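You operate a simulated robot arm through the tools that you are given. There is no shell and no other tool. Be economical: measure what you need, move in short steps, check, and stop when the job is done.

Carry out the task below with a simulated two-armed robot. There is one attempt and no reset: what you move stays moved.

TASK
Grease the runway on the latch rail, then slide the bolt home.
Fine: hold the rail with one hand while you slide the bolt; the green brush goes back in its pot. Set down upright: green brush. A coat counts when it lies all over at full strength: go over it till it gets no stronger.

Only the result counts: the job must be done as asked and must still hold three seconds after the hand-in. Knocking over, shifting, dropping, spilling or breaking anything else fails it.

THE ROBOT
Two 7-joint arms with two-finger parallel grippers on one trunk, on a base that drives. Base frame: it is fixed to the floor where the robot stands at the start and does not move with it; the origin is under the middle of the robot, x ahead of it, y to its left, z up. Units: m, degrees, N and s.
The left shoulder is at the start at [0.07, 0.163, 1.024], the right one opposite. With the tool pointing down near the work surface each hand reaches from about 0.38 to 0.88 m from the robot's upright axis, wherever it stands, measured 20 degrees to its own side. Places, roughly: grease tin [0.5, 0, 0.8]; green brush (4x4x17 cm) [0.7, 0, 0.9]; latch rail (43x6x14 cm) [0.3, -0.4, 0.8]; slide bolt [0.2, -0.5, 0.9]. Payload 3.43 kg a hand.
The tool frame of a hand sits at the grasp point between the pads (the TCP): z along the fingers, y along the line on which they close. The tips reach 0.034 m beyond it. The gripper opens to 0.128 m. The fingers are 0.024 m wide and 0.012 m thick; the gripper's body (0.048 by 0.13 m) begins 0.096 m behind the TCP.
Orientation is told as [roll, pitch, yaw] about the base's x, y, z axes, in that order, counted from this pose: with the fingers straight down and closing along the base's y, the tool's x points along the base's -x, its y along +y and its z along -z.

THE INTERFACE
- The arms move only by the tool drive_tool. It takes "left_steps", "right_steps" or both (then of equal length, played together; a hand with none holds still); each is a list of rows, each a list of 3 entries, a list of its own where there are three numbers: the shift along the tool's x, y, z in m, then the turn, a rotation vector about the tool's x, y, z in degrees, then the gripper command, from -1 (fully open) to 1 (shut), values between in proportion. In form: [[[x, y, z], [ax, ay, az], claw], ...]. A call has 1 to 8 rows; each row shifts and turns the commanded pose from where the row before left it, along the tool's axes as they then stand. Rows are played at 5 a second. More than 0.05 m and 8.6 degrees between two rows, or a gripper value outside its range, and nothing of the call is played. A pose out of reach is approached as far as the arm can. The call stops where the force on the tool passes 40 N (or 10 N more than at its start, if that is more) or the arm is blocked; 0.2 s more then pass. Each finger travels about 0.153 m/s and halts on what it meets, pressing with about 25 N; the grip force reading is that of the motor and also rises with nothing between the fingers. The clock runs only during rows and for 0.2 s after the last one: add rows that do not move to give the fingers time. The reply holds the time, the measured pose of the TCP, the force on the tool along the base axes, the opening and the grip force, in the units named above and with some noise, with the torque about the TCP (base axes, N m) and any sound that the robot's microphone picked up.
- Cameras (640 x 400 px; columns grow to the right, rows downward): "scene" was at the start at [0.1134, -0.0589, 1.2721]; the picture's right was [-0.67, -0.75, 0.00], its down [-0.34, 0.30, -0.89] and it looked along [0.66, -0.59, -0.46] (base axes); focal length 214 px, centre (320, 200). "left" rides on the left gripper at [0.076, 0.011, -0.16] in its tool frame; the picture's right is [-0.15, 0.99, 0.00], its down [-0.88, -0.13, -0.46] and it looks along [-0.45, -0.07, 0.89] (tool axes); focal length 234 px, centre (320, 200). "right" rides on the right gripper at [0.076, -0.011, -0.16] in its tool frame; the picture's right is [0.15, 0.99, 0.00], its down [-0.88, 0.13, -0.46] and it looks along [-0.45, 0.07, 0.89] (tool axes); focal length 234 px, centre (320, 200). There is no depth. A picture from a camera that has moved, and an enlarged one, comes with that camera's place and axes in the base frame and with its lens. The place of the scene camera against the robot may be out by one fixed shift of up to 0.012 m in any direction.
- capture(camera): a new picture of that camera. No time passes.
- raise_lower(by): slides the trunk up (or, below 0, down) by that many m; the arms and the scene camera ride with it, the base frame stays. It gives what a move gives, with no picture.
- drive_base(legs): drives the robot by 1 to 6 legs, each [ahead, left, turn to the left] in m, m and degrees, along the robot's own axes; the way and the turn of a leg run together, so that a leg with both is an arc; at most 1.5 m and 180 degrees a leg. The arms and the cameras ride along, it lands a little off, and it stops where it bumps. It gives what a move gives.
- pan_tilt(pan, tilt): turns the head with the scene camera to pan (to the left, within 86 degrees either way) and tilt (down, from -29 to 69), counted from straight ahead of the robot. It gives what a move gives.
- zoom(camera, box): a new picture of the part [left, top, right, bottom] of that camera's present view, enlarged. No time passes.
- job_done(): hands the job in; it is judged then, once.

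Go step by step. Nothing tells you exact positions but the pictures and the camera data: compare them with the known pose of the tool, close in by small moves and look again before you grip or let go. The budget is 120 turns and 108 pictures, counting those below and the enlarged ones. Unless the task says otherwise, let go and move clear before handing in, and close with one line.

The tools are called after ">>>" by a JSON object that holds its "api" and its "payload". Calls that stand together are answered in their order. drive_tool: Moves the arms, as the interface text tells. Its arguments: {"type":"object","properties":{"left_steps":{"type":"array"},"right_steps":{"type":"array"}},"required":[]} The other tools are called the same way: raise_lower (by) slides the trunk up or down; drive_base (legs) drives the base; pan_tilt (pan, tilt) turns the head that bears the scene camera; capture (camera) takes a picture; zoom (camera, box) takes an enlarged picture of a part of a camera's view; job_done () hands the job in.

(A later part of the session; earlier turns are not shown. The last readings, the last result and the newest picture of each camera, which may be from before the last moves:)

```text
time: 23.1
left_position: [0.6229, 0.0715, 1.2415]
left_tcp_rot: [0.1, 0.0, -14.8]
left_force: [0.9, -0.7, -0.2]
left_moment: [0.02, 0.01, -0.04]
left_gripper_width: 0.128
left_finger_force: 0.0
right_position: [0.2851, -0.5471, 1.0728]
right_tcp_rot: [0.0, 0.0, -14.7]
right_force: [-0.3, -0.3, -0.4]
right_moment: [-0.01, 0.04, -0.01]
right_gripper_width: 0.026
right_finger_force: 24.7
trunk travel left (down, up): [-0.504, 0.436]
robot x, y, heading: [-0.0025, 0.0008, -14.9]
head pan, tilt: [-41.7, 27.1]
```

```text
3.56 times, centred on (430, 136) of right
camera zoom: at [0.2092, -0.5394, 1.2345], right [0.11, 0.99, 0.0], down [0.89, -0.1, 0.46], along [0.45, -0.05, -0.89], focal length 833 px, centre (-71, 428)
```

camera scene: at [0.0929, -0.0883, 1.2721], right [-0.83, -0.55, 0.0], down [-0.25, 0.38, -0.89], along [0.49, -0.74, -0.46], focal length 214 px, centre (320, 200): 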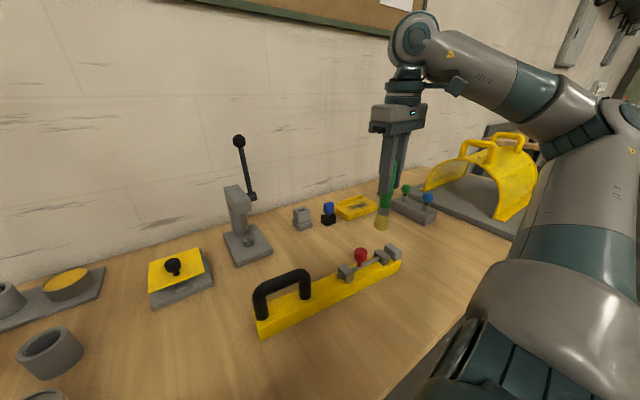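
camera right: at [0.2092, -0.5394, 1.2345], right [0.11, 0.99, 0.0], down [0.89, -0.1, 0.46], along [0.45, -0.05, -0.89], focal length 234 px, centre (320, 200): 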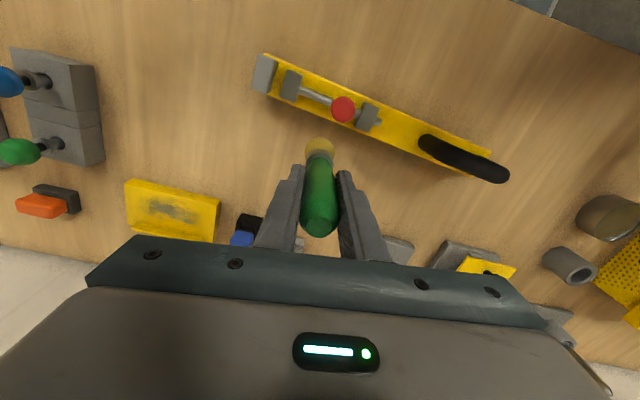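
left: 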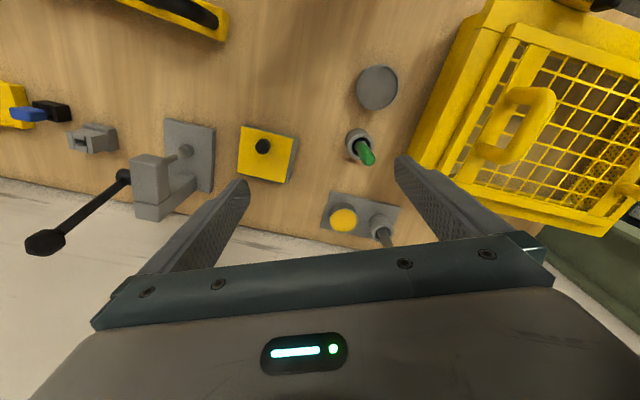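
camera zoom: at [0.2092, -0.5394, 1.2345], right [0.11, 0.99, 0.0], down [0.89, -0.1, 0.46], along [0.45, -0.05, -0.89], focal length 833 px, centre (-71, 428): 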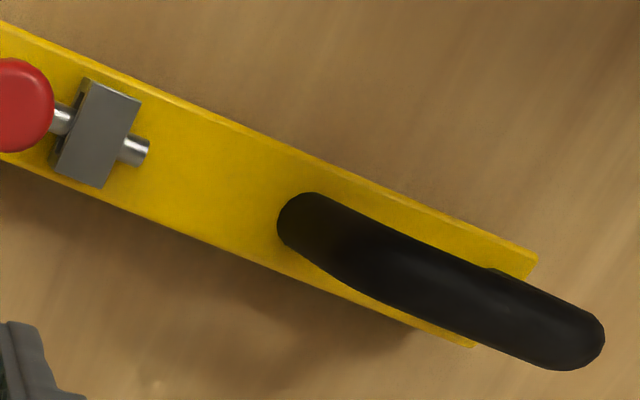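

The mark is unclear, since the grease is yellowish on a yellow rail. I'll make proper strokes on the near strip between the far staple and the knob, then compare.

>>> {"api": "drive_tool", "payload": {"right_steps": [[[0.0394, -0.0042, 0], [0, 0, 0], 1], [[0.0394, -0.0043, 0], [0, 0, 0], 1], [[0, 0, 0.045], [0, 0, 0], 1], [[0, 0, 0.045], [0, 0, 0], 1], [[0, 0, 0.022], [0, 0, 0], 1], [[0, 0, 0.0055], [0, 0, 0], 1], [[0, 0, 0], [0, 0, 0], 1]]}}

>>> {"api": "drive_tool", "payload": {"right_steps": [[[-0.003, 0.0127, 0], [0, 0, 0], 1], [[0.003, -0.0127, 0], [0, 0, 0], 1], [[-0.003, 0.0127, 0], [0, 0, 0], 1], [[0.003, -0.0127, 0], [0, 0, 0], 1], [[-0.003, 0.0127, 0], [0, 0, 0], 1], [[0.003, -0.0127, 0], [0, 0, 0], 1]]}}

>>> {"api": "drive_tool", "payload": {"right_steps": [[[0, 0, -0.03], [0, 0, 0], 1], [[0, 0, -0.045], [0, 0, 0], 1], [[0, 0, -0.04], [0, 0, 0], 1], [[-0.04, 0.0, 0], [0, 0, 0], 1], [[-0.04, 0, 0], [0, 0, 0], 1]]}}

>>> {"api": "zoom", "payload": {"camera": "right", "box": [245, 45, 395, 139]}}

>>> {"api": "zoom", "payload": {"camera": "scene", "box": [330, 230, 420, 295]}}

```text
time: 24.8
left_position: [0.6202, 0.071, 1.2412]
left_tcp_rot: [0.0, 0.0, -14.8]
left_force: [-0.5, -0.5, 0.5]
left_moment: [0.01, -0.03, 0.01]
left_gripper_width: 0.1279
left_finger_force: 0.1
right_position: [0.2058, -0.5358, 0.9552]
right_tcp_rot: [0.0, -0.1, -14.8]
right_force: [0.7, 0.0, -0.1]
right_moment: [-0.05, 0.03, 0.0]
right_gripper_width: 0.0264
right_finger_force: 24.6
trunk travel left (down, up): [-0.504, 0.436]
robot x, y, heading: [0.0014, -0.0004, -15.0]
head pan, tilt: [-41.7, 27.1]
```

```text
time: 26.1
left_position: [0.6201, 0.0701, 1.2412]
left_tcp_rot: [0.1, 0.0, -14.8]
left_force: [1.0, -1.0, -0.4]
left_moment: [0.04, -0.01, -0.03]
left_gripper_width: 0.1283
left_finger_force: 0.1
right_position: [0.2055, -0.538, 0.9552]
right_tcp_rot: [0.1, 0.0, -14.7]
right_force: [0.0, -0.6, -0.9]
right_moment: [0.05, 0.0, 0.0]
right_gripper_width: 0.0262
right_finger_force: 24.9
trunk travel left (down, up): [-0.504, 0.436]
robot x, y, heading: [0.0034, -0.001, -14.9]
head pan, tilt: [-41.7, 27.1]
```

```text
time: 27.4
left_position: [0.6227, 0.0719, 1.2407]
left_tcp_rot: [-0.1, 0.1, -14.7]
left_force: [0.8, 0.9, 0.3]
left_moment: [-0.01, 0.04, -0.03]
left_gripper_width: 0.1282
left_finger_force: 0.1
right_position: [0.2854, -0.5554, 1.0719]
right_tcp_rot: [-0.1, 0.0, -14.6]
right_force: [0.0, 0.4, -0.6]
right_moment: [-0.04, 0.03, -0.02]
right_gripper_width: 0.0263
right_finger_force: 25.0
trunk travel left (down, up): [-0.504, 0.436]
robot x, y, heading: [-0.0007, 0.001, -14.9]
head pan, tilt: [-41.7, 27.1]
```

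```text
4.26 times, centred on (320, 92) of right
camera zoom: at [0.2088, -0.5485, 1.2329], right [0.11, 0.99, 0.0], down [0.89, -0.1, 0.46], along [0.45, -0.05, -0.89], focal length 996 px, centre (320, 660)
```

zoom: 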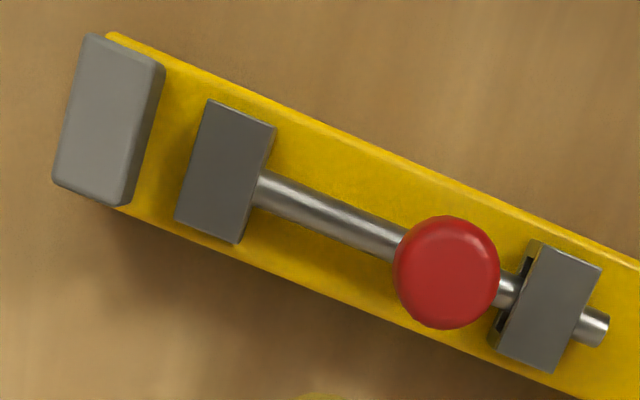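

```text
6.15 times, centred on (375, 262) of scene
camera zoom: at [0.0951, -0.0867, 1.272], right [-0.83, -0.55, 0.0], down [-0.25, 0.38, -0.89], along [0.49, -0.74, -0.46], focal length 1320 px, centre (-18, -185)
```

zoom: 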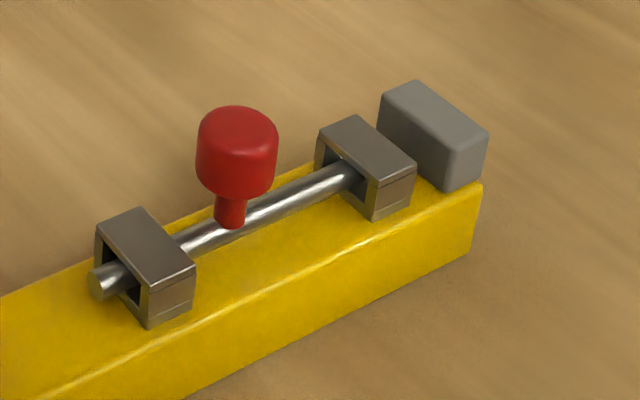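

The stroke was only grazing, with no force. I'll repeat it slightly lower with real contact.

>>> {"api": "drive_tool", "payload": {"right_steps": [[[0.0394, 0, 0], [0, 0, 0], 1], [[0.0394, 0.001, 0], [0, 0, 0], 1], [[0, 0, 0.045], [0, 0, 0], 1], [[0, 0, 0.045], [0, 0, 0], 1], [[0, 0, 0.022], [0, 0, 0], 1], [[0, 0, 0.006], [0, 0, 0], 1], [[0, 0, 0.0015], [0, 0, 0], 1], [[0, 0, 0], [0, 0, 0], 1]]}}

>>> {"api": "drive_tool", "payload": {"right_steps": [[[-0.003, 0.0127, 0], [0, 0, 0], 1], [[0.003, -0.0127, 0], [0, 0, 0], 1], [[-0.003, 0.0127, 0], [0, 0, 0], 1], [[0.003, -0.0127, 0], [0, 0, 0], 1], [[-0.003, 0.0127, 0], [0, 0, 0], 1], [[0.003, -0.0127, 0], [0, 0, 0], 1]]}}

>>> {"api": "zoom", "payload": {"camera": "scene", "box": [330, 230, 420, 295]}}

```text
time: 29.1
left_position: [0.6192, 0.073, 1.2413]
left_tcp_rot: [-0.1, 0.0, -14.8]
left_force: [-0.5, -0.1, -0.2]
left_moment: [0.02, -0.03, 0.0]
left_gripper_width: 0.1283
left_finger_force: 0.2
right_position: [0.2069, -0.5339, 0.9533]
right_tcp_rot: [-0.2, -0.2, -14.9]
right_force: [-1.0, -4.6, 20.8]
right_moment: [-0.32, -0.16, -0.01]
right_gripper_width: 0.0264
right_finger_force: 24.6
trunk travel left (down, up): [-0.504, 0.436]
robot x, y, heading: [0.0024, 0.0024, -15.1]
head pan, tilt: [-41.7, 27.1]
```

```text
time: 30.6
left_position: [0.6204, 0.0721, 1.2414]
left_tcp_rot: [0.0, 0.1, -14.7]
left_force: [-0.7, -0.3, -0.3]
left_moment: [-0.01, -0.07, 0.02]
left_gripper_width: 0.1284
left_finger_force: 0.0
right_position: [0.2064, -0.5344, 0.9532]
right_tcp_rot: [0.1, -0.2, -14.7]
right_force: [2.9, 1.3, 8.8]
right_moment: [0.24, -0.42, 0.03]
right_gripper_width: 0.0259
right_finger_force: 25.3
trunk travel left (down, up): [-0.504, 0.436]
robot x, y, heading: [0.003, -0.0051, -14.4]
head pan, tilt: [-41.7, 27.1]
```

```text
6.15 times, centred on (375, 262) of scene
camera zoom: at [0.0935, -0.0866, 1.2723], right [-0.83, -0.55, 0.0], down [-0.25, 0.38, -0.89], along [0.49, -0.74, -0.45], focal length 1320 px, centre (-18, -185)
```

zoom: 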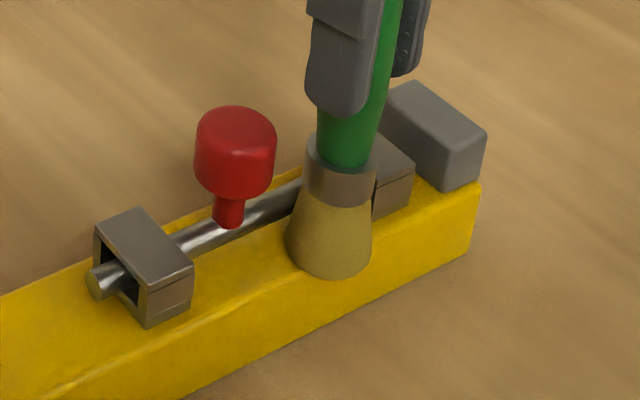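

I'm lifting away to view the surface.

>>> {"api": "drive_tool", "payload": {"right_steps": [[[0, 0, -0.03], [0, 0, 0], 1], [[0, 0, -0.045], [0, 0, 0], 1], [[0, 0, -0.04], [0, 0, 0], 1], [[-0.04, 0.0, 0], [0, 0, 0], 1], [[-0.04, 0, 0], [0, 0, 0], 1]]}}

>>> {"api": "zoom", "payload": {"camera": "right", "box": [260, 45, 360, 107]}}

>>> {"api": "zoom", "payload": {"camera": "scene", "box": [340, 240, 410, 284]}}

```text
time: 31.8
left_position: [0.6212, 0.0717, 1.2404]
left_tcp_rot: [-0.1, 0.1, -14.8]
left_force: [-0.7, -0.1, -0.5]
left_moment: [-0.03, 0.06, -0.02]
left_gripper_width: 0.1283
left_finger_force: 0.0
right_position: [0.2875, -0.5563, 1.0663]
right_tcp_rot: [0.0, 0.1, -14.7]
right_force: [-0.1, -0.2, -1.3]
right_moment: [0.03, 0.03, 0.0]
right_gripper_width: 0.0261
right_finger_force: 25.3
trunk travel left (down, up): [-0.504, 0.436]
robot x, y, heading: [0.0036, -0.001, -14.7]
head pan, tilt: [-41.7, 27.1]
```

```text
6.40 times, centred on (310, 76) of right
camera zoom: at [0.2091, -0.5485, 1.229], right [0.11, 0.99, 0.0], down [0.89, -0.1, 0.45], along [0.45, -0.05, -0.89], focal length 1499 px, centre (384, 994)
```

zoom: 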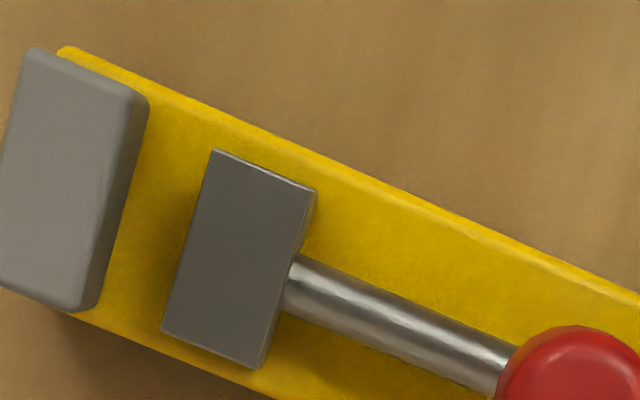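

```text
9.09 times, centred on (375, 262) of scene
camera zoom: at [0.0952, -0.0867, 1.272], right [-0.83, -0.55, 0.0], down [-0.25, 0.38, -0.89], along [0.49, -0.74, -0.46], focal length 1950 px, centre (-180, -364)
```

zoom: 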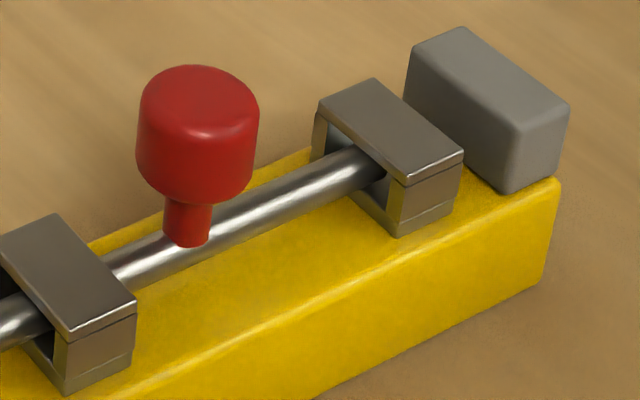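

There's no coat visible beside the rod. The open flat between the near staple and the handle is the only other stretch wide enough for the brush, so I'll test there.

>>> {"api": "drive_tool", "payload": {"right_steps": [[[0.0071, 0.0335, 0], [0, 0, 0], 1], [[0.0071, 0.0335, 0], [0, 0, 0], 1], [[0.0071, 0.0335, 0], [0, 0, 0], 1], [[0.0072, 0.0335, 0], [0, 0, 0], 1], [[0, 0, 0.035], [0, 0, 0], 1], [[0, 0, 0.035], [0, 0, 0], 1], [[0, 0, 0], [0, 0, 0], 1]]}}

>>> {"api": "zoom", "payload": {"camera": "scene", "box": [240, 220, 420, 340]}}

>>> {"api": "zoom", "payload": {"camera": "right", "box": [220, 60, 420, 200]}}

```text
time: 33.4
left_position: [0.6201, 0.0703, 1.2418]
left_tcp_rot: [-0.1, 0.0, -14.7]
left_force: [-0.6, -0.4, -1.1]
left_moment: [-0.03, 0.01, 0.01]
left_gripper_width: 0.128
left_finger_force: 0.0
right_position: [0.2921, -0.4185, 0.996]
right_tcp_rot: [0.1, -0.1, -14.8]
right_force: [-0.3, 0.0, -0.4]
right_moment: [0.01, 0.03, -0.01]
right_gripper_width: 0.0262
right_finger_force: 25.1
trunk travel left (down, up): [-0.504, 0.436]
robot x, y, heading: [-0.0021, -0.0024, -14.9]
head pan, tilt: [-41.7, 27.1]
```

```text
3.33 times, centred on (330, 280) of scene
camera zoom: at [0.0937, -0.0867, 1.2722], right [-0.83, -0.55, 0.0], down [-0.25, 0.38, -0.89], along [0.49, -0.74, -0.46], focal length 715 px, centre (287, -67)
```

zoom: 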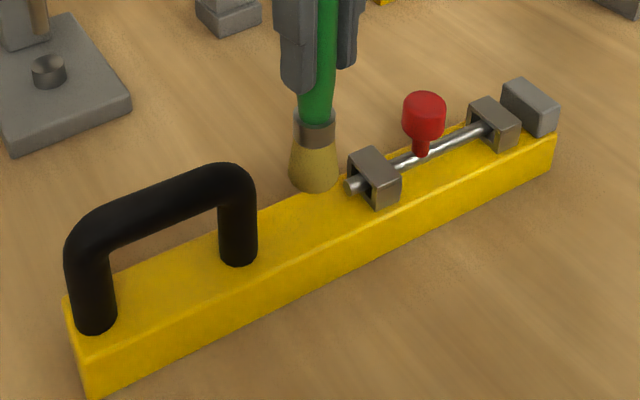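

```text
2.86 times, centred on (320, 130) of right
camera zoom: at [0.2153, -0.411, 1.1576], right [0.11, 0.99, 0.0], down [0.88, -0.1, 0.46], along [0.45, -0.05, -0.89], focal length 669 px, centre (320, 400)
```

zoom: 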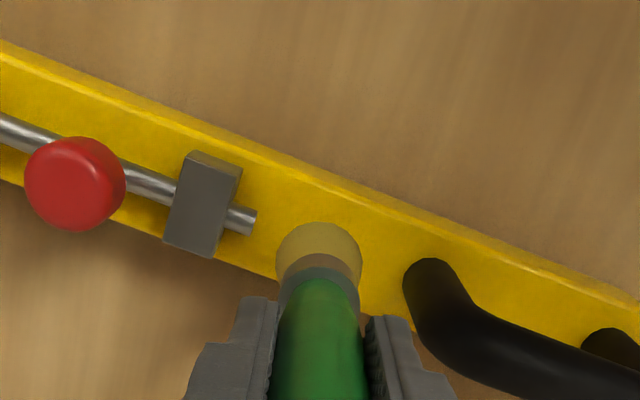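

There is clear room here. I'm lowering to contact and making short strokes.

>>> {"api": "drive_tool", "payload": {"right_steps": [[[0, 0, 0.03], [0, 0, 0], 1], [[0, 0, 0.01], [0, 0, 0], 1], [[0, 0, 0.003], [0, 0, 0], 1], [[0, 0, 0], [0, 0, 0], 1]]}}

>>> {"api": "drive_tool", "payload": {"right_steps": [[[-0.0026, 0.0117, 0], [0, 0, 0], 1], [[0.0026, -0.0117, 0], [0, 0, 0], 1], [[-0.0026, 0.0117, 0], [0, 0, 0], 1], [[0.0026, -0.0117, 0], [0, 0, 0], 1], [[-0.0026, 0.0117, 0], [0, 0, 0], 1], [[0.0026, -0.0117, 0], [0, 0, 0], 1]]}}

>>> {"api": "drive_tool", "payload": {"right_steps": [[[0, 0, -0.03], [0, 0, 0], 1], [[0, 0, -0.045], [0, 0, 0], 1], [[0, 0, -0.03], [0, 0, 0], 1], [[-0.04, 0.0, 0], [0, 0, 0], 1], [[-0.04, 0, 0], [0, 0, 0], 1]]}}

>>> {"api": "zoom", "payload": {"camera": "scene", "box": [240, 220, 420, 340]}}

>>> {"api": "zoom", "payload": {"camera": "right", "box": [220, 20, 420, 150]}}

```text
time: 34.4
left_position: [0.6203, 0.0714, 1.2415]
left_tcp_rot: [0.0, 0.0, -14.8]
left_force: [-1.1, 0.8, 0.8]
left_moment: [-0.03, 0.0, 0.03]
left_gripper_width: 0.1281
left_finger_force: 0.1
right_position: [0.2919, -0.4191, 0.9544]
right_tcp_rot: [0.0, 0.0, -14.8]
right_force: [0.4, 0.0, -0.8]
right_moment: [0.02, -0.03, 0.0]
right_gripper_width: 0.0263
right_finger_force: 24.9
trunk travel left (down, up): [-0.504, 0.436]
robot x, y, heading: [0.0, 0.0028, -14.7]
head pan, tilt: [-41.7, 27.1]
```

```text
time: 35.8
left_position: [0.6197, 0.0702, 1.2424]
left_tcp_rot: [0.1, 0.0, -14.8]
left_force: [0.2, 0.3, 0.5]
left_moment: [0.1, 0.01, -0.01]
left_gripper_width: 0.128
left_finger_force: 0.1
right_position: [0.2895, -0.4184, 0.9539]
right_tcp_rot: [0.1, 0.0, -14.9]
right_force: [-0.4, -0.8, -0.6]
right_moment: [0.02, -0.02, 0.02]
right_gripper_width: 0.0262
right_finger_force: 24.6
trunk travel left (down, up): [-0.504, 0.436]
robot x, y, heading: [-0.0016, 0.0021, -14.7]
head pan, tilt: [-41.7, 27.1]
```

```text
time: 37.0
left_position: [0.6223, 0.0701, 1.2395]
left_tcp_rot: [0.0, 0.1, -14.8]
left_force: [0.6, 0.4, -0.3]
left_moment: [-0.04, 0.01, 0.0]
left_gripper_width: 0.1277
left_finger_force: 0.1
right_position: [0.3701, -0.44, 1.0585]
right_tcp_rot: [0.0, 0.1, -14.7]
right_force: [-0.3, 0.5, -1.1]
right_moment: [0.0, 0.04, -0.01]
right_gripper_width: 0.0262
right_finger_force: 25.9
trunk travel left (down, up): [-0.504, 0.436]
robot x, y, heading: [0.0006, -0.0005, -14.8]
head pan, tilt: [-41.7, 27.1]
```

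```text
3.33 times, centred on (330, 280) of scene
camera zoom: at [0.0952, -0.0868, 1.272], right [-0.83, -0.55, 0.0], down [-0.25, 0.38, -0.89], along [0.49, -0.74, -0.46], focal length 715 px, centre (287, -67)
```

zoom: 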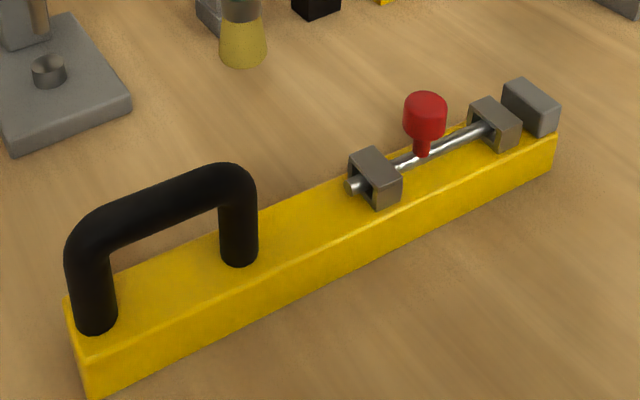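

```text
3.08 times, centred on (320, 85) of right
camera zoom: at [0.2939, -0.4326, 1.2198], right [0.11, 0.99, 0.0], down [0.89, -0.1, 0.45], along [0.45, -0.05, -0.89], focal length 720 px, centre (320, 554)
```

zoom: 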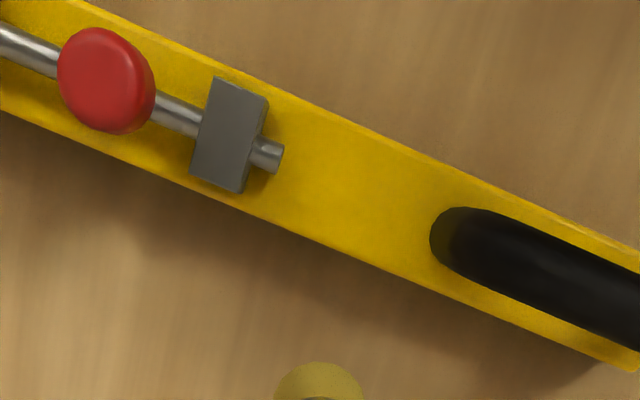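

There was no contact here at that height, so the rail top is a little lower. I'll go back and descend until it touches.

>>> {"api": "drive_tool", "payload": {"right_steps": [[[0.04, 0.0, 0], [0, 0, 0], 1], [[0.04, 0, 0], [0, 0, 0], 1], [[0, 0, 0.045], [0, 0, 0], 1], [[0, 0, 0.045], [0, 0, 0], 1], [[0, 0, 0.015], [0, 0, 0], 1], [[0, 0, 0.002], [0, 0, 0], 1], [[0, 0, 0.002], [0, 0, 0], 1], [[0, 0, 0], [0, 0, 0], 1]]}}

>>> {"api": "zoom", "payload": {"camera": "scene", "box": [290, 220, 380, 300]}}

```text
time: 38.8
left_position: [0.6198, 0.0731, 1.2421]
left_tcp_rot: [0.1, -0.1, -14.8]
left_force: [1.0, 1.2, -0.5]
left_moment: [0.02, -0.02, -0.01]
left_gripper_width: 0.1279
left_finger_force: 0.1
right_position: [0.2907, -0.4183, 0.9528]
right_tcp_rot: [0.0, -0.2, -14.8]
right_force: [0.4, -2.7, 22.0]
right_moment: [-0.33, -0.14, 0.01]
right_gripper_width: 0.0261
right_finger_force: 25.2
trunk travel left (down, up): [-0.504, 0.436]
robot x, y, heading: [0.0004, -0.0021, -14.9]
head pan, tilt: [-41.7, 27.1]
```

```text
5.00 times, centred on (335, 260) of scene
camera zoom: at [0.0928, -0.0858, 1.2726], right [-0.83, -0.55, 0.0], down [-0.25, 0.38, -0.89], along [0.49, -0.74, -0.45], focal length 1072 px, centre (245, -100)
```

zoom: 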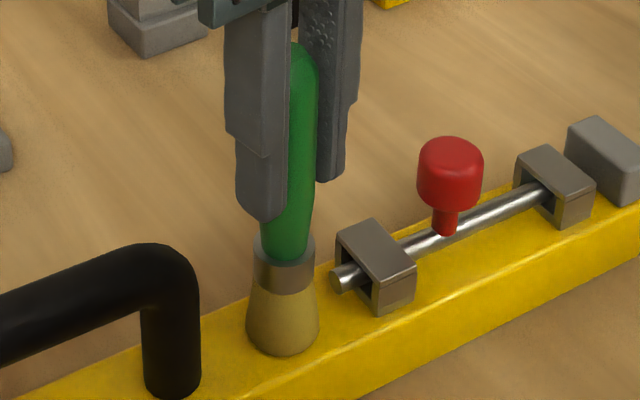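

I have contact. I'm stroking along the rail here.

>>> {"api": "drive_tool", "payload": {"right_steps": [[[-0.0026, 0.0117, 0], [0, 0, 0], 1], [[0.0026, -0.0117, 0], [0, 0, 0], 1], [[-0.0026, 0.0117, 0], [0, 0, 0], 1], [[0.0026, -0.0117, 0], [0, 0, 0], 1], [[0, 0, 0], [0, 0, 0], 1]]}}

>>> {"api": "drive_tool", "payload": {"right_steps": [[[0, 0, -0.03], [0, 0, 0], 1], [[0, 0, -0.045], [0, 0, 0], 1], [[0, 0, -0.03], [0, 0, 0], 1], [[-0.04, 0.0, 0], [0, 0, 0], 1], [[-0.04, 0, 0], [0, 0, 0], 1]]}}

>>> {"api": "zoom", "payload": {"camera": "scene", "box": [290, 220, 400, 310]}}

>>> {"api": "zoom", "payload": {"camera": "right", "box": [200, 20, 400, 150]}}

```text
time: 40.0
left_position: [0.6196, 0.0731, 1.2409]
left_tcp_rot: [-0.1, 0.0, -14.6]
left_force: [0.1, -0.4, -0.2]
left_moment: [-0.02, 0.0, 0.04]
left_gripper_width: 0.1282
left_finger_force: 0.1
right_position: [0.291, -0.4165, 0.9501]
right_tcp_rot: [0.0, 0.0, -14.6]
right_force: [2.6, 4.8, 16.4]
right_moment: [0.55, -0.44, 0.03]
right_gripper_width: 0.0261
right_finger_force: 25.4
trunk travel left (down, up): [-0.504, 0.436]
robot x, y, heading: [0.0024, 0.0011, -14.5]
head pan, tilt: [-41.7, 27.1]
```

```text
time: 41.1
left_position: [0.6209, 0.0712, 1.2406]
left_tcp_rot: [0.0, 0.0, -14.8]
left_force: [0.4, -0.3, -0.4]
left_moment: [0.0, 0.02, 0.0]
left_gripper_width: 0.1281
left_finger_force: 0.0
right_position: [0.3709, -0.4393, 1.0552]
right_tcp_rot: [0.0, 0.1, -14.7]
right_force: [-0.6, 0.0, -1.5]
right_moment: [0.0, 0.02, 0.0]
right_gripper_width: 0.0262
right_finger_force: 24.7
trunk travel left (down, up): [-0.504, 0.436]
robot x, y, heading: [-0.0013, 0.0032, -14.5]
head pan, tilt: [-41.7, 27.1]
```

```text
4.44 times, centred on (345, 265) of scene
camera zoom: at [0.0952, -0.0869, 1.272], right [-0.83, -0.55, 0.0], down [-0.25, 0.38, -0.89], along [0.49, -0.74, -0.46], focal length 953 px, centre (209, -89)
```

zoom: 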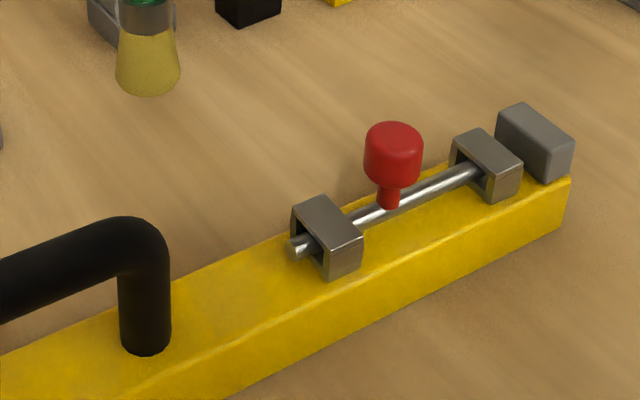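

```text
3.08 times, centred on (300, 85) of right
camera zoom: at [0.2943, -0.4311, 1.2158], right [0.11, 0.99, 0.0], down [0.89, -0.1, 0.45], along [0.45, -0.05, -0.89], focal length 720 px, centre (382, 554)
```

zoom: 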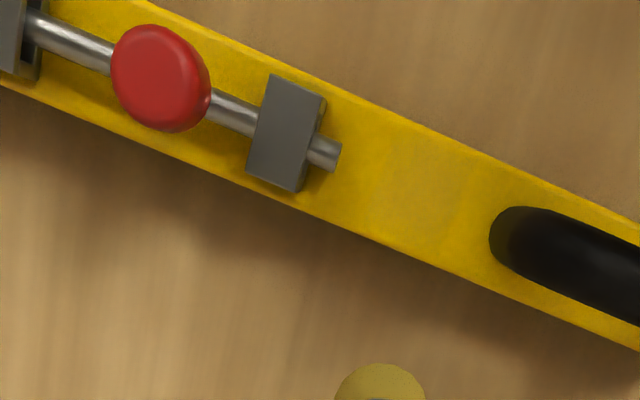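

A faint paler patch seems to have appeared on the open flat. I'm zooming in closer.

>>> {"api": "zoom", "payload": {"camera": "right", "box": [290, 45, 370, 100]}}

>>> {"api": "zoom", "payload": {"camera": "scene", "box": [315, 260, 375, 305]}}

```text
7.27 times, centred on (330, 72) of right
camera zoom: at [0.2943, -0.4311, 1.2158], right [0.11, 0.99, 0.0], down [0.89, -0.1, 0.45], along [0.45, -0.05, -0.89], focal length 1703 px, centre (247, 1127)
```

zoom: 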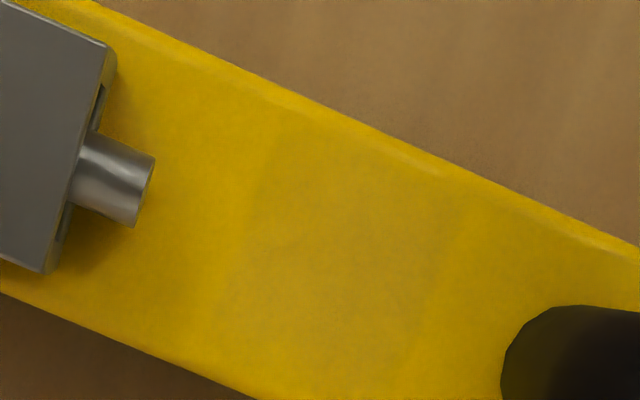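

```text
8.89 times, centred on (345, 282) of scene
camera zoom: at [0.0952, -0.0869, 1.272], right [-0.83, -0.55, 0.0], down [-0.25, 0.38, -0.89], along [0.49, -0.74, -0.46], focal length 1906 px, centre (98, -533)
```

zoom: 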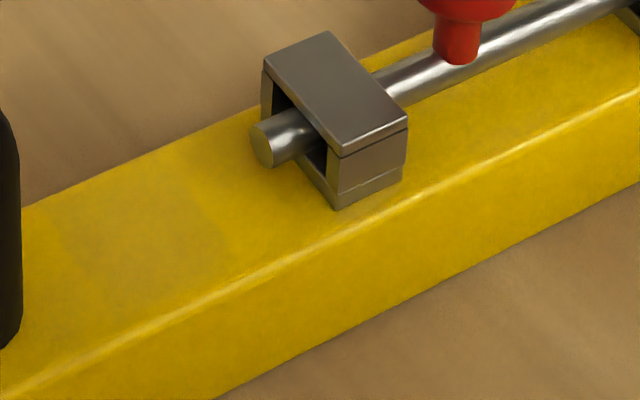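

A faint duller patch is now on the flat, so the runway includes this stretch. I'll go back and work it with several strokes across and along.

>>> {"api": "drive_tool", "payload": {"right_steps": [[[0.04, 0.0, 0], [0, 0, 0], 1], [[0.04, 0, 0], [0, 0, 0], 1], [[0, 0, 0.045], [0, 0, 0], 1], [[0, 0, 0.045], [0, 0, 0], 1], [[0, 0, 0.012], [0, 0, 0], 1], [[0, 0, 0.002], [0, 0, 0], 1], [[0, 0, 0], [0, 0, 0], 1]]}}

```text
time: 42.8
left_position: [0.6197, 0.0711, 1.2418]
left_tcp_rot: [0.0, -0.1, -14.7]
left_force: [0.3, 1.0, -0.1]
left_moment: [-0.02, 0.02, 0.01]
left_gripper_width: 0.1281
left_finger_force: 0.0
right_position: [0.2911, -0.4195, 0.9495]
right_tcp_rot: [0.0, 0.0, -14.8]
right_force: [0.0, -0.4, 4.4]
right_moment: [-0.14, -0.04, 0.04]
right_gripper_width: 0.0264
right_finger_force: 25.5
trunk travel left (down, up): [-0.504, 0.436]
robot x, y, heading: [-0.0023, 0.0013, -15.1]
head pan, tilt: [-41.7, 27.1]
```

I have a light 4 N contact. I'm stroking over the flat.

>>> {"api": "drive_tool", "payload": {"right_steps": [[[0.0033, -0.0146, 0.0007], [0, 0, 0], 1], [[-0.0044, 0.0195, 0], [0, 0, 0], 1], [[-0.0044, 0.0195, 0], [0, 0, 0], 1], [[0.0044, -0.0195, 0], [0, 0, 0], 1], [[0.0044, -0.0195, 0], [0, 0, 0], 1], [[-0.0088, -0.002, 0], [0, 0, 0], 1], [[-0.0044, 0.0195, 0], [0, 0, 0], 1], [[-0.0044, 0.0195, 0], [0, 0, 0], 1]]}}

>>> {"api": "drive_tool", "payload": {"right_steps": [[[0.0044, -0.0195, 0], [0, 0, 0], 1], [[0.0044, -0.0195, 0], [0, 0, 0], 1], [[0.0176, 0.004, 0], [0, 0, 0], 1], [[-0.0044, 0.0195, 0], [0, 0, 0], 1], [[-0.0044, 0.0195, 0], [0, 0, 0], 1], [[0.0044, -0.0195, 0], [0, 0, 0], 1], [[0.0044, -0.0195, 0], [0, 0, 0], 1], [[-0.0088, -0.002, 0], [0, 0, 0], 1]]}}

>>> {"api": "drive_tool", "payload": {"right_steps": [[[0, 0, -0.03], [0, 0, 0], 1], [[0, 0, -0.045], [0, 0, 0], 1], [[0, 0, -0.03], [0, 0, 0], 1], [[-0.04, 0.0, 0], [0, 0, 0], 1], [[-0.04, 0, 0], [0, 0, 0], 1]]}}

>>> {"api": "zoom", "payload": {"camera": "right", "box": [260, 40, 380, 120]}}

>>> {"api": "zoom", "payload": {"camera": "scene", "box": [300, 240, 400, 310]}}

```text
time: 44.5
left_position: [0.62, 0.071, 1.2403]
left_tcp_rot: [0.0, 0.0, -14.8]
left_force: [1.0, -0.2, 0.3]
left_moment: [-0.02, 0.01, 0.02]
left_gripper_width: 0.1281
left_finger_force: 0.0
right_position: [0.3106, -0.4008, 0.9513]
right_tcp_rot: [-0.2, 0.0, -14.8]
right_force: [-2.1, -3.8, 13.8]
right_moment: [-0.45, 0.17, -0.01]
right_gripper_width: 0.0263
right_finger_force: 24.6
trunk travel left (down, up): [-0.504, 0.436]
robot x, y, heading: [0.0015, -0.0014, -15.0]
head pan, tilt: [-41.7, 27.1]
```

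```text
time: 46.4
left_position: [0.6216, 0.0715, 1.2396]
left_tcp_rot: [0.0, 0.0, -14.8]
left_force: [0.2, -0.3, -1.1]
left_moment: [-0.02, 0.0, -0.02]
left_gripper_width: 0.1279
left_finger_force: 0.1
right_position: [0.2836, -0.4323, 0.9495]
right_tcp_rot: [-0.1, 0.1, -14.7]
right_force: [-2.2, 1.6, 6.9]
right_moment: [0.09, 0.22, 0.01]
right_gripper_width: 0.0264
right_finger_force: 25.0
trunk travel left (down, up): [-0.504, 0.436]
robot x, y, heading: [-0.0006, 0.0001, -14.8]
head pan, tilt: [-41.7, 27.1]
```

```text
time: 47.5
left_position: [0.6227, 0.0714, 1.2399]
left_tcp_rot: [0.0, 0.1, -14.8]
left_force: [0.8, -0.2, 0.0]
left_moment: [0.02, -0.01, -0.03]
left_gripper_width: 0.1279
left_finger_force: 0.1
right_position: [0.3626, -0.4532, 1.0539]
right_tcp_rot: [0.0, 0.2, -14.8]
right_force: [0.6, -0.6, -0.7]
right_moment: [0.0, 0.02, 0.01]
right_gripper_width: 0.0267
right_finger_force: 24.7
trunk travel left (down, up): [-0.504, 0.436]
robot x, y, heading: [0.0022, 0.004, -14.7]
head pan, tilt: [-41.7, 27.1]
```

```text
5.00 times, centred on (320, 80) of right
camera zoom: at [0.2869, -0.445, 1.2159], right [0.11, 0.99, 0.0], down [0.89, -0.1, 0.45], along [0.45, -0.05, -0.89], focal length 1171 px, centre (320, 800)
```

zoom: 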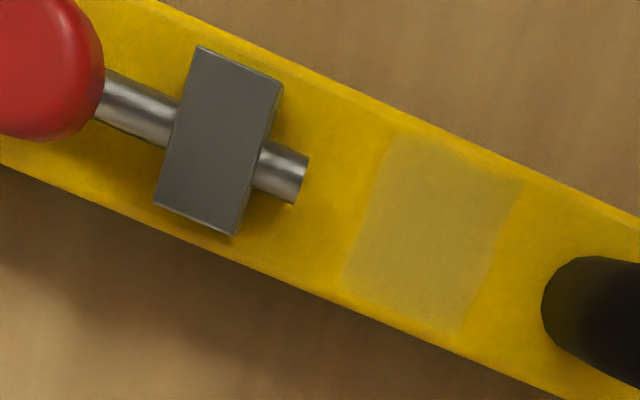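

```text
5.71 times, centred on (350, 275) of scene
camera zoom: at [0.0952, -0.0869, 1.272], right [-0.83, -0.55, 0.0], down [-0.25, 0.38, -0.89], along [0.49, -0.74, -0.46], focal length 1226 px, centre (149, -229)
```

zoom: 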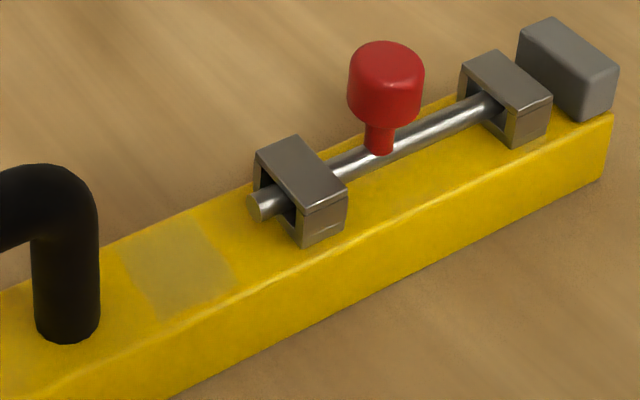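

The runway shows up clearly as a rectangle of about 4 × 4 cm between the near staple and the handle, centred near [0.298, -0.412]. I'll keep stroking over it until it gets no stronger.

>>> {"api": "drive_tool", "payload": {"right_steps": [[[0.04, 0.005, 0], [0, 0, 0], 1], [[0.038, 0.005, 0], [0, 0, 0], 1], [[0, 0, 0.045], [0, 0, 0], 1], [[0, 0, 0.045], [0, 0, 0], 1], [[0, 0, 0.013], [0, 0, 0], 1], [[0, 0, 0.002], [0, 0, 0], 1], [[0, 0, 0], [0, 0, 0], 1]]}}

>>> {"api": "drive_tool", "payload": {"right_steps": [[[-0.0035, 0.0156, 0], [0, 0, 0], 1], [[-0.0035, 0.0156, 0], [0, 0, 0], 1], [[0.0035, -0.0156, 0], [0, 0, 0], 1], [[0.0035, -0.0156, 0], [0, 0, 0], 1], [[-0.0098, -0.0022, 0], [0, 0, 0], 1], [[-0.0035, 0.0156, 0], [0, 0, 0], 1], [[-0.0035, 0.0156, 0], [0, 0, 0], 1], [[0.0035, -0.0156, 0], [0, 0, 0], 1]]}}

>>> {"api": "drive_tool", "payload": {"right_steps": [[[0.0035, -0.0156, 0], [0, 0, 0], 1], [[0.0195, 0.0044, 0], [0, 0, 0], 1], [[-0.0035, 0.0156, 0], [0, 0, 0], 1], [[-0.0035, 0.0156, 0], [0, 0, 0], 1], [[0.0035, -0.0156, 0], [0, 0, 0], 1], [[0.0035, -0.0156, 0], [0, 0, 0], 1], [[-0.0098, -0.0022, 0], [0, 0, 0], 1], [[0, 0, 0], [0, 0, 0], 1]]}}

>>> {"api": "drive_tool", "payload": {"right_steps": [[[0, 0, -0.03], [0, 0, 0], 1], [[0, 0, -0.045], [0, 0, 0], 1], [[0, 0, -0.03], [0, 0, 0], 1], [[-0.04, 0.0, 0], [0, 0, 0], 1], [[-0.04, 0, 0], [0, 0, 0], 1]]}}

>>> {"api": "zoom", "payload": {"camera": "right", "box": [260, 40, 380, 120]}}

>>> {"api": "zoom", "payload": {"camera": "scene", "box": [260, 190, 400, 310]}}

```text
time: 49.1
left_position: [0.62, 0.0716, 1.2413]
left_tcp_rot: [0.0, 0.1, -14.8]
left_force: [-0.7, 0.2, -0.1]
left_moment: [0.0, 0.02, 0.02]
left_gripper_width: 0.128
left_finger_force: 0.1
right_position: [0.2878, -0.4222, 0.9511]
right_tcp_rot: [-0.1, 0.0, -14.8]
right_force: [1.4, -0.5, -1.0]
right_moment: [0.04, -0.02, -0.02]
right_gripper_width: 0.0261
right_finger_force: 25.6
trunk travel left (down, up): [-0.504, 0.436]
robot x, y, heading: [-0.0002, -0.0022, -14.9]
head pan, tilt: [-41.7, 27.1]
```

```text
time: 51.0
left_position: [0.6198, 0.07, 1.2422]
left_tcp_rot: [0.1, 0.0, -14.8]
left_force: [0.5, -0.3, -0.5]
left_moment: [0.05, 0.0, -0.02]
left_gripper_width: 0.1281
left_finger_force: 0.0
right_position: [0.3052, -0.4158, 0.9496]
right_tcp_rot: [0.1, 0.0, -14.8]
right_force: [-0.4, -0.7, -0.8]
right_moment: [0.01, -0.03, 0.01]
right_gripper_width: 0.0261
right_finger_force: 24.2
trunk travel left (down, up): [-0.504, 0.436]
robot x, y, heading: [0.0002, -0.0014, -14.8]
head pan, tilt: [-41.7, 27.1]
```

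```text
time: 52.8
left_position: [0.6202, 0.0716, 1.2418]
left_tcp_rot: [0.0, 0.0, -14.8]
left_force: [0.2, -0.1, -0.6]
left_moment: [0.01, -0.01, 0.0]
left_gripper_width: 0.1281
left_finger_force: 0.1
right_position: [0.2894, -0.4236, 0.9503]
right_tcp_rot: [0.0, 0.1, -14.8]
right_force: [0.1, -0.7, -0.4]
right_moment: [0.01, 0.0, 0.0]
right_gripper_width: 0.0261
right_finger_force: 25.0
trunk travel left (down, up): [-0.504, 0.436]
robot x, y, heading: [-0.0004, 0.0005, -14.7]
head pan, tilt: [-41.7, 27.1]
```

```text
time: 54.0
left_position: [0.6234, 0.0717, 1.2397]
left_tcp_rot: [0.0, 0.0, -14.8]
left_force: [0.1, -0.6, -0.6]
left_moment: [0.02, -0.03, 0.02]
left_gripper_width: 0.1278
left_finger_force: 0.0
right_position: [0.3684, -0.4452, 1.0545]
right_tcp_rot: [0.1, 0.1, -14.8]
right_force: [0.7, -0.3, -1.4]
right_moment: [0.01, 0.02, 0.01]
right_gripper_width: 0.0262
right_finger_force: 25.0
trunk travel left (down, up): [-0.504, 0.436]
robot x, y, heading: [0.0029, -0.0004, -14.9]
head pan, tilt: [-41.7, 27.1]
```

```text
5.00 times, centred on (320, 80) of right
camera zoom: at [0.2925, -0.4372, 1.2161], right [0.11, 0.99, 0.0], down [0.89, -0.1, 0.45], along [0.45, -0.05, -0.89], focal length 1171 px, centre (320, 800)
```

zoom: 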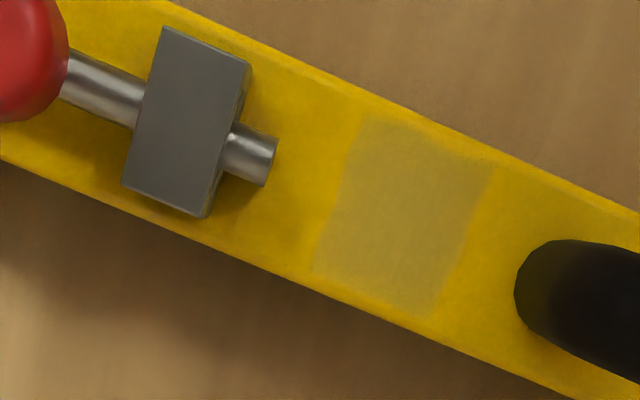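

```text
3.33 times, centred on (330, 250) of scene
camera zoom: at [0.0952, -0.0869, 1.272], right [-0.83, -0.55, 0.0], down [-0.25, 0.38, -0.89], along [0.49, -0.74, -0.46], focal length 715 px, centre (287, 33)
```

zoom: 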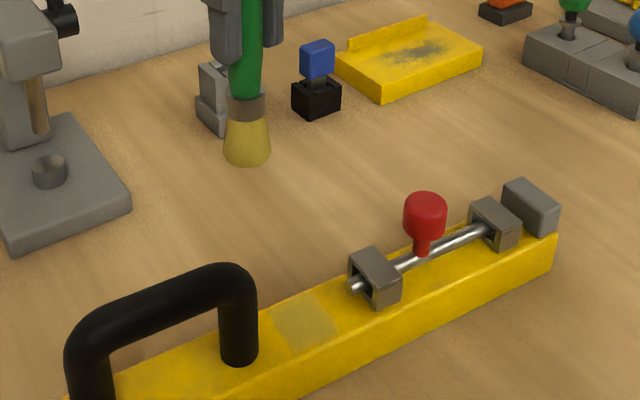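

That pass had no contact, so the coat is unchanged. I'll repeat it a little lower, checking the force.

>>> {"api": "drive_tool", "payload": {"right_steps": [[[0.04, 0, 0], [0, 0, 0], 1], [[0.04, 0, 0], [0, 0, 0], 1], [[0, 0, 0.045], [0, 0, 0], 1], [[0, 0, 0.045], [0, 0, 0], 1], [[0, 0, 0.0135], [0, 0, 0], 1], [[0, 0, 0.002], [0, 0, 0], 1], [[0, 0, 0.001], [0, 0, 0], 1], [[0, 0, 0], [0, 0, 0], 1]]}}

```text
time: 55.8
left_position: [0.6184, 0.0716, 1.2414]
left_tcp_rot: [0.0, -0.1, -14.8]
left_force: [0.1, -0.1, 0.2]
left_moment: [0.02, 0.02, -0.01]
left_gripper_width: 0.1278
left_finger_force: 0.1
right_position: [0.29, -0.4234, 0.9487]
right_tcp_rot: [-0.1, -0.2, -14.9]
right_force: [0.3, -4.4, 21.5]
right_moment: [-0.53, -0.13, -0.02]
right_gripper_width: 0.0262
right_finger_force: 24.7
trunk travel left (down, up): [-0.504, 0.436]
robot x, y, heading: [0.001, -0.0002, -15.0]
head pan, tilt: [-41.7, 27.1]
```

>>> {"api": "drive_tool", "payload": {"right_steps": [[[-0.0035, 0.0156, -0.0005], [0, 0, 0], 1], [[-0.0035, 0.0156, 0], [0, 0, 0], 1], [[0.0035, -0.0156, 0], [0, 0, 0], 1], [[0.0035, -0.0156, 0], [0, 0, 0], 1], [[-0.0098, -0.0022, 0], [0, 0, 0], 1], [[-0.0035, 0.0156, 0], [0, 0, 0], 1], [[-0.0035, 0.0156, 0], [0, 0, 0], 1], [[0.0035, -0.0156, 0], [0, 0, 0], 1]]}}

>>> {"api": "drive_tool", "payload": {"right_steps": [[[0.0035, -0.0156, 0], [0, 0, 0], 1], [[0.0195, 0.0044, 0], [0, 0, 0], 1], [[-0.0035, 0.0156, 0], [0, 0, 0], 1], [[-0.0035, 0.0156, 0], [0, 0, 0], 1], [[0.0035, -0.0156, 0], [0, 0, 0], 1], [[0.0035, -0.0156, 0], [0, 0, 0], 1], [[-0.0098, -0.0022, 0], [0, 0, 0], 1], [[0, 0, 0], [0, 0, 0], 1]]}}

>>> {"api": "drive_tool", "payload": {"right_steps": [[[-0.0035, 0.0156, 0.0004], [0, 0, 0], 1], [[-0.0035, 0.0156, 0], [0, 0, 0], 1], [[0.0035, -0.0156, 0], [0, 0, 0], 1], [[0.0035, -0.0156, 0], [0, 0, 0], 1], [[-0.0098, -0.0022, 0], [0, 0, 0], 1], [[-0.0035, 0.0156, 0], [0, 0, 0], 1], [[-0.0035, 0.0156, 0], [0, 0, 0], 1], [[0.0035, -0.0156, 0], [0, 0, 0], 1]]}}

>>> {"api": "drive_tool", "payload": {"right_steps": [[[0.0035, -0.0156, 0], [0, 0, 0], 1], [[0.0195, 0.0044, 0], [0, 0, 0], 1], [[-0.0035, 0.0156, 0], [0, 0, 0], 1], [[-0.0035, 0.0156, 0], [0, 0, 0], 1], [[0.0035, -0.0156, 0], [0, 0, 0], 1], [[0.0035, -0.0156, 0], [0, 0, 0], 1], [[-0.0098, -0.0022, 0], [0, 0, 0], 1], [[0, 0, 0], [0, 0, 0], 1]]}}

>>> {"api": "drive_tool", "payload": {"right_steps": [[[0, 0, -0.03], [0, 0, 0], 1], [[0, 0, -0.045], [0, 0, 0], 1], [[0, 0, -0.03], [0, 0, 0], 1], [[-0.04, 0.0, 0], [0, 0, 0], 1], [[-0.04, 0, 0], [0, 0, 0], 1]]}}

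>>> {"api": "zoom", "payload": {"camera": "right", "box": [260, 40, 380, 120]}}

>>> {"api": "zoom", "payload": {"camera": "scene", "box": [260, 190, 400, 310]}}

```text
time: 57.5
left_position: [0.6191, 0.0709, 1.2414]
left_tcp_rot: [0.1, 0.0, -14.8]
left_force: [-0.1, 0.4, 0.5]
left_moment: [0.04, -0.05, 0.05]
left_gripper_width: 0.1279
left_finger_force: 0.0
right_position: [0.3054, -0.4143, 0.9482]
right_tcp_rot: [0.1, 0.0, -14.7]
right_force: [2.0, -0.3, 3.2]
right_moment: [0.1, -0.18, 0.05]
right_gripper_width: 0.0261
right_finger_force: 24.8
trunk travel left (down, up): [-0.504, 0.436]
robot x, y, heading: [0.0048, 0.0013, -14.8]
head pan, tilt: [-41.7, 27.1]
```

```text
time: 59.4
left_position: [0.6212, 0.0704, 1.2416]
left_tcp_rot: [0.0, 0.1, -14.8]
left_force: [-0.1, 0.4, 0.1]
left_moment: [-0.03, 0.0, 0.0]
left_gripper_width: 0.1278
left_finger_force: 0.0
right_position: [0.2876, -0.4234, 0.9505]
right_tcp_rot: [0.0, -0.1, -14.8]
right_force: [-0.1, 0.0, 0.1]
right_moment: [-0.02, -0.03, -0.01]
right_gripper_width: 0.0263
right_finger_force: 25.3
trunk travel left (down, up): [-0.504, 0.436]
robot x, y, heading: [-0.0007, 0.0019, -14.9]
head pan, tilt: [-41.7, 27.1]
```

```text
time: 61.1
left_position: [0.619, 0.0718, 1.2422]
left_tcp_rot: [0.0, -0.1, -14.8]
left_force: [-0.2, 0.2, 0.0]
left_moment: [0.04, -0.07, 0.02]
left_gripper_width: 0.128
left_finger_force: 0.1
right_position: [0.3045, -0.4132, 0.9501]
right_tcp_rot: [0.1, -0.1, -14.7]
right_force: [1.9, 1.2, 4.5]
right_moment: [0.11, -0.27, 0.04]
right_gripper_width: 0.0263
right_finger_force: 25.0
trunk travel left (down, up): [-0.504, 0.436]
robot x, y, heading: [0.0019, -0.0018, -15.1]
head pan, tilt: [-41.7, 27.1]
```

```text
time: 63.0
left_position: [0.6207, 0.0714, 1.2408]
left_tcp_rot: [0.0, 0.1, -14.7]
left_force: [0.0, 0.6, 0.7]
left_moment: [-0.01, -0.02, 0.0]
left_gripper_width: 0.1282
left_finger_force: 0.2
right_position: [0.2883, -0.4227, 0.9476]
right_tcp_rot: [0.1, -0.1, -14.7]
right_force: [0.2, 0.1, -1.0]
right_moment: [0.02, 0.0, 0.01]
right_gripper_width: 0.0262
right_finger_force: 24.7
trunk travel left (down, up): [-0.504, 0.436]
robot x, y, heading: [0.0026, 0.0028, -14.7]
head pan, tilt: [-41.7, 27.1]
```

```text
time: 64.2
left_position: [0.6233, 0.0714, 1.2394]
left_tcp_rot: [0.1, 0.1, -14.8]
left_force: [1.4, -0.1, 0.5]
left_moment: [-0.02, 0.0, 0.0]
left_gripper_width: 0.1279
left_finger_force: 0.0
right_position: [0.3675, -0.4456, 1.0529]
right_tcp_rot: [0.0, 0.1, -14.8]
right_force: [0.4, 0.1, -1.3]
right_moment: [0.04, 0.03, 0.04]
right_gripper_width: 0.0263
right_finger_force: 25.3
trunk travel left (down, up): [-0.504, 0.436]
robot x, y, heading: [0.0002, -0.0001, -15.1]
head pan, tilt: [-41.7, 27.1]
```

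```text
5.00 times, centred on (320, 80) of right
camera zoom: at [0.2914, -0.4372, 1.214], right [0.11, 0.99, 0.0], down [0.89, -0.1, 0.45], along [0.45, -0.05, -0.89], focal length 1171 px, centre (320, 800)
```

zoom: 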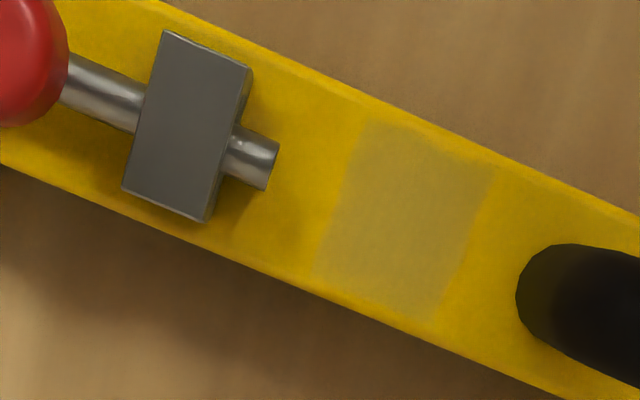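

```text
3.33 times, centred on (330, 250) of scene
camera zoom: at [0.0952, -0.0868, 1.272], right [-0.83, -0.55, 0.0], down [-0.25, 0.38, -0.89], along [0.49, -0.74, -0.46], focal length 715 px, centre (287, 33)
```

zoom: 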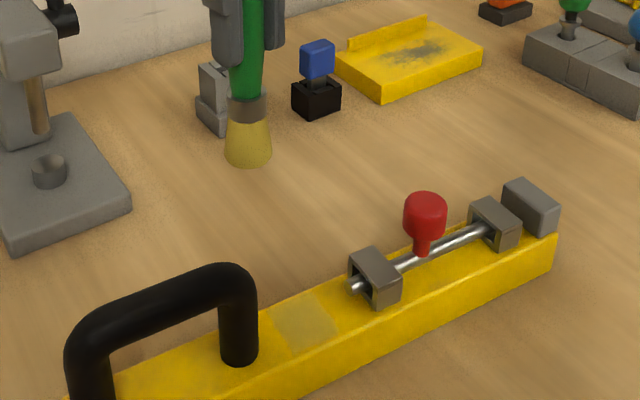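

The shade looks steady, but the contact was light. I'll do one firm round to check whether it gets any stronger.

>>> {"api": "drive_tool", "payload": {"right_steps": [[[0.04, 0, 0], [0, 0, 0], 1], [[0.04, 0, 0], [0, 0, 0], 1], [[0, 0, 0.045], [0, 0, 0], 1], [[0, 0, 0.045], [0, 0, 0], 1], [[0, 0, 0.0135], [0, 0, 0], 1], [[0, 0, 0.002], [0, 0, 0], 1], [[0, 0, 0.001], [0, 0, 0], 1], [[0, 0, 0], [0, 0, 0], 1]]}}

```text
time: 66.0
left_position: [0.6192, 0.072, 1.2421]
left_tcp_rot: [0.0, 0.0, -14.9]
left_force: [0.1, -0.3, 1.6]
left_moment: [0.02, 0.06, 0.01]
left_gripper_width: 0.128
left_finger_force: 0.1
right_position: [0.2894, -0.4235, 0.9475]
right_tcp_rot: [-0.1, -0.2, -14.8]
right_force: [1.2, -4.0, 18.5]
right_moment: [-0.45, -0.02, -0.01]
right_gripper_width: 0.0262
right_finger_force: 25.1
trunk travel left (down, up): [-0.504, 0.436]
robot x, y, heading: [-0.0015, 0.0021, -14.7]
head pan, tilt: [-41.7, 27.1]
```

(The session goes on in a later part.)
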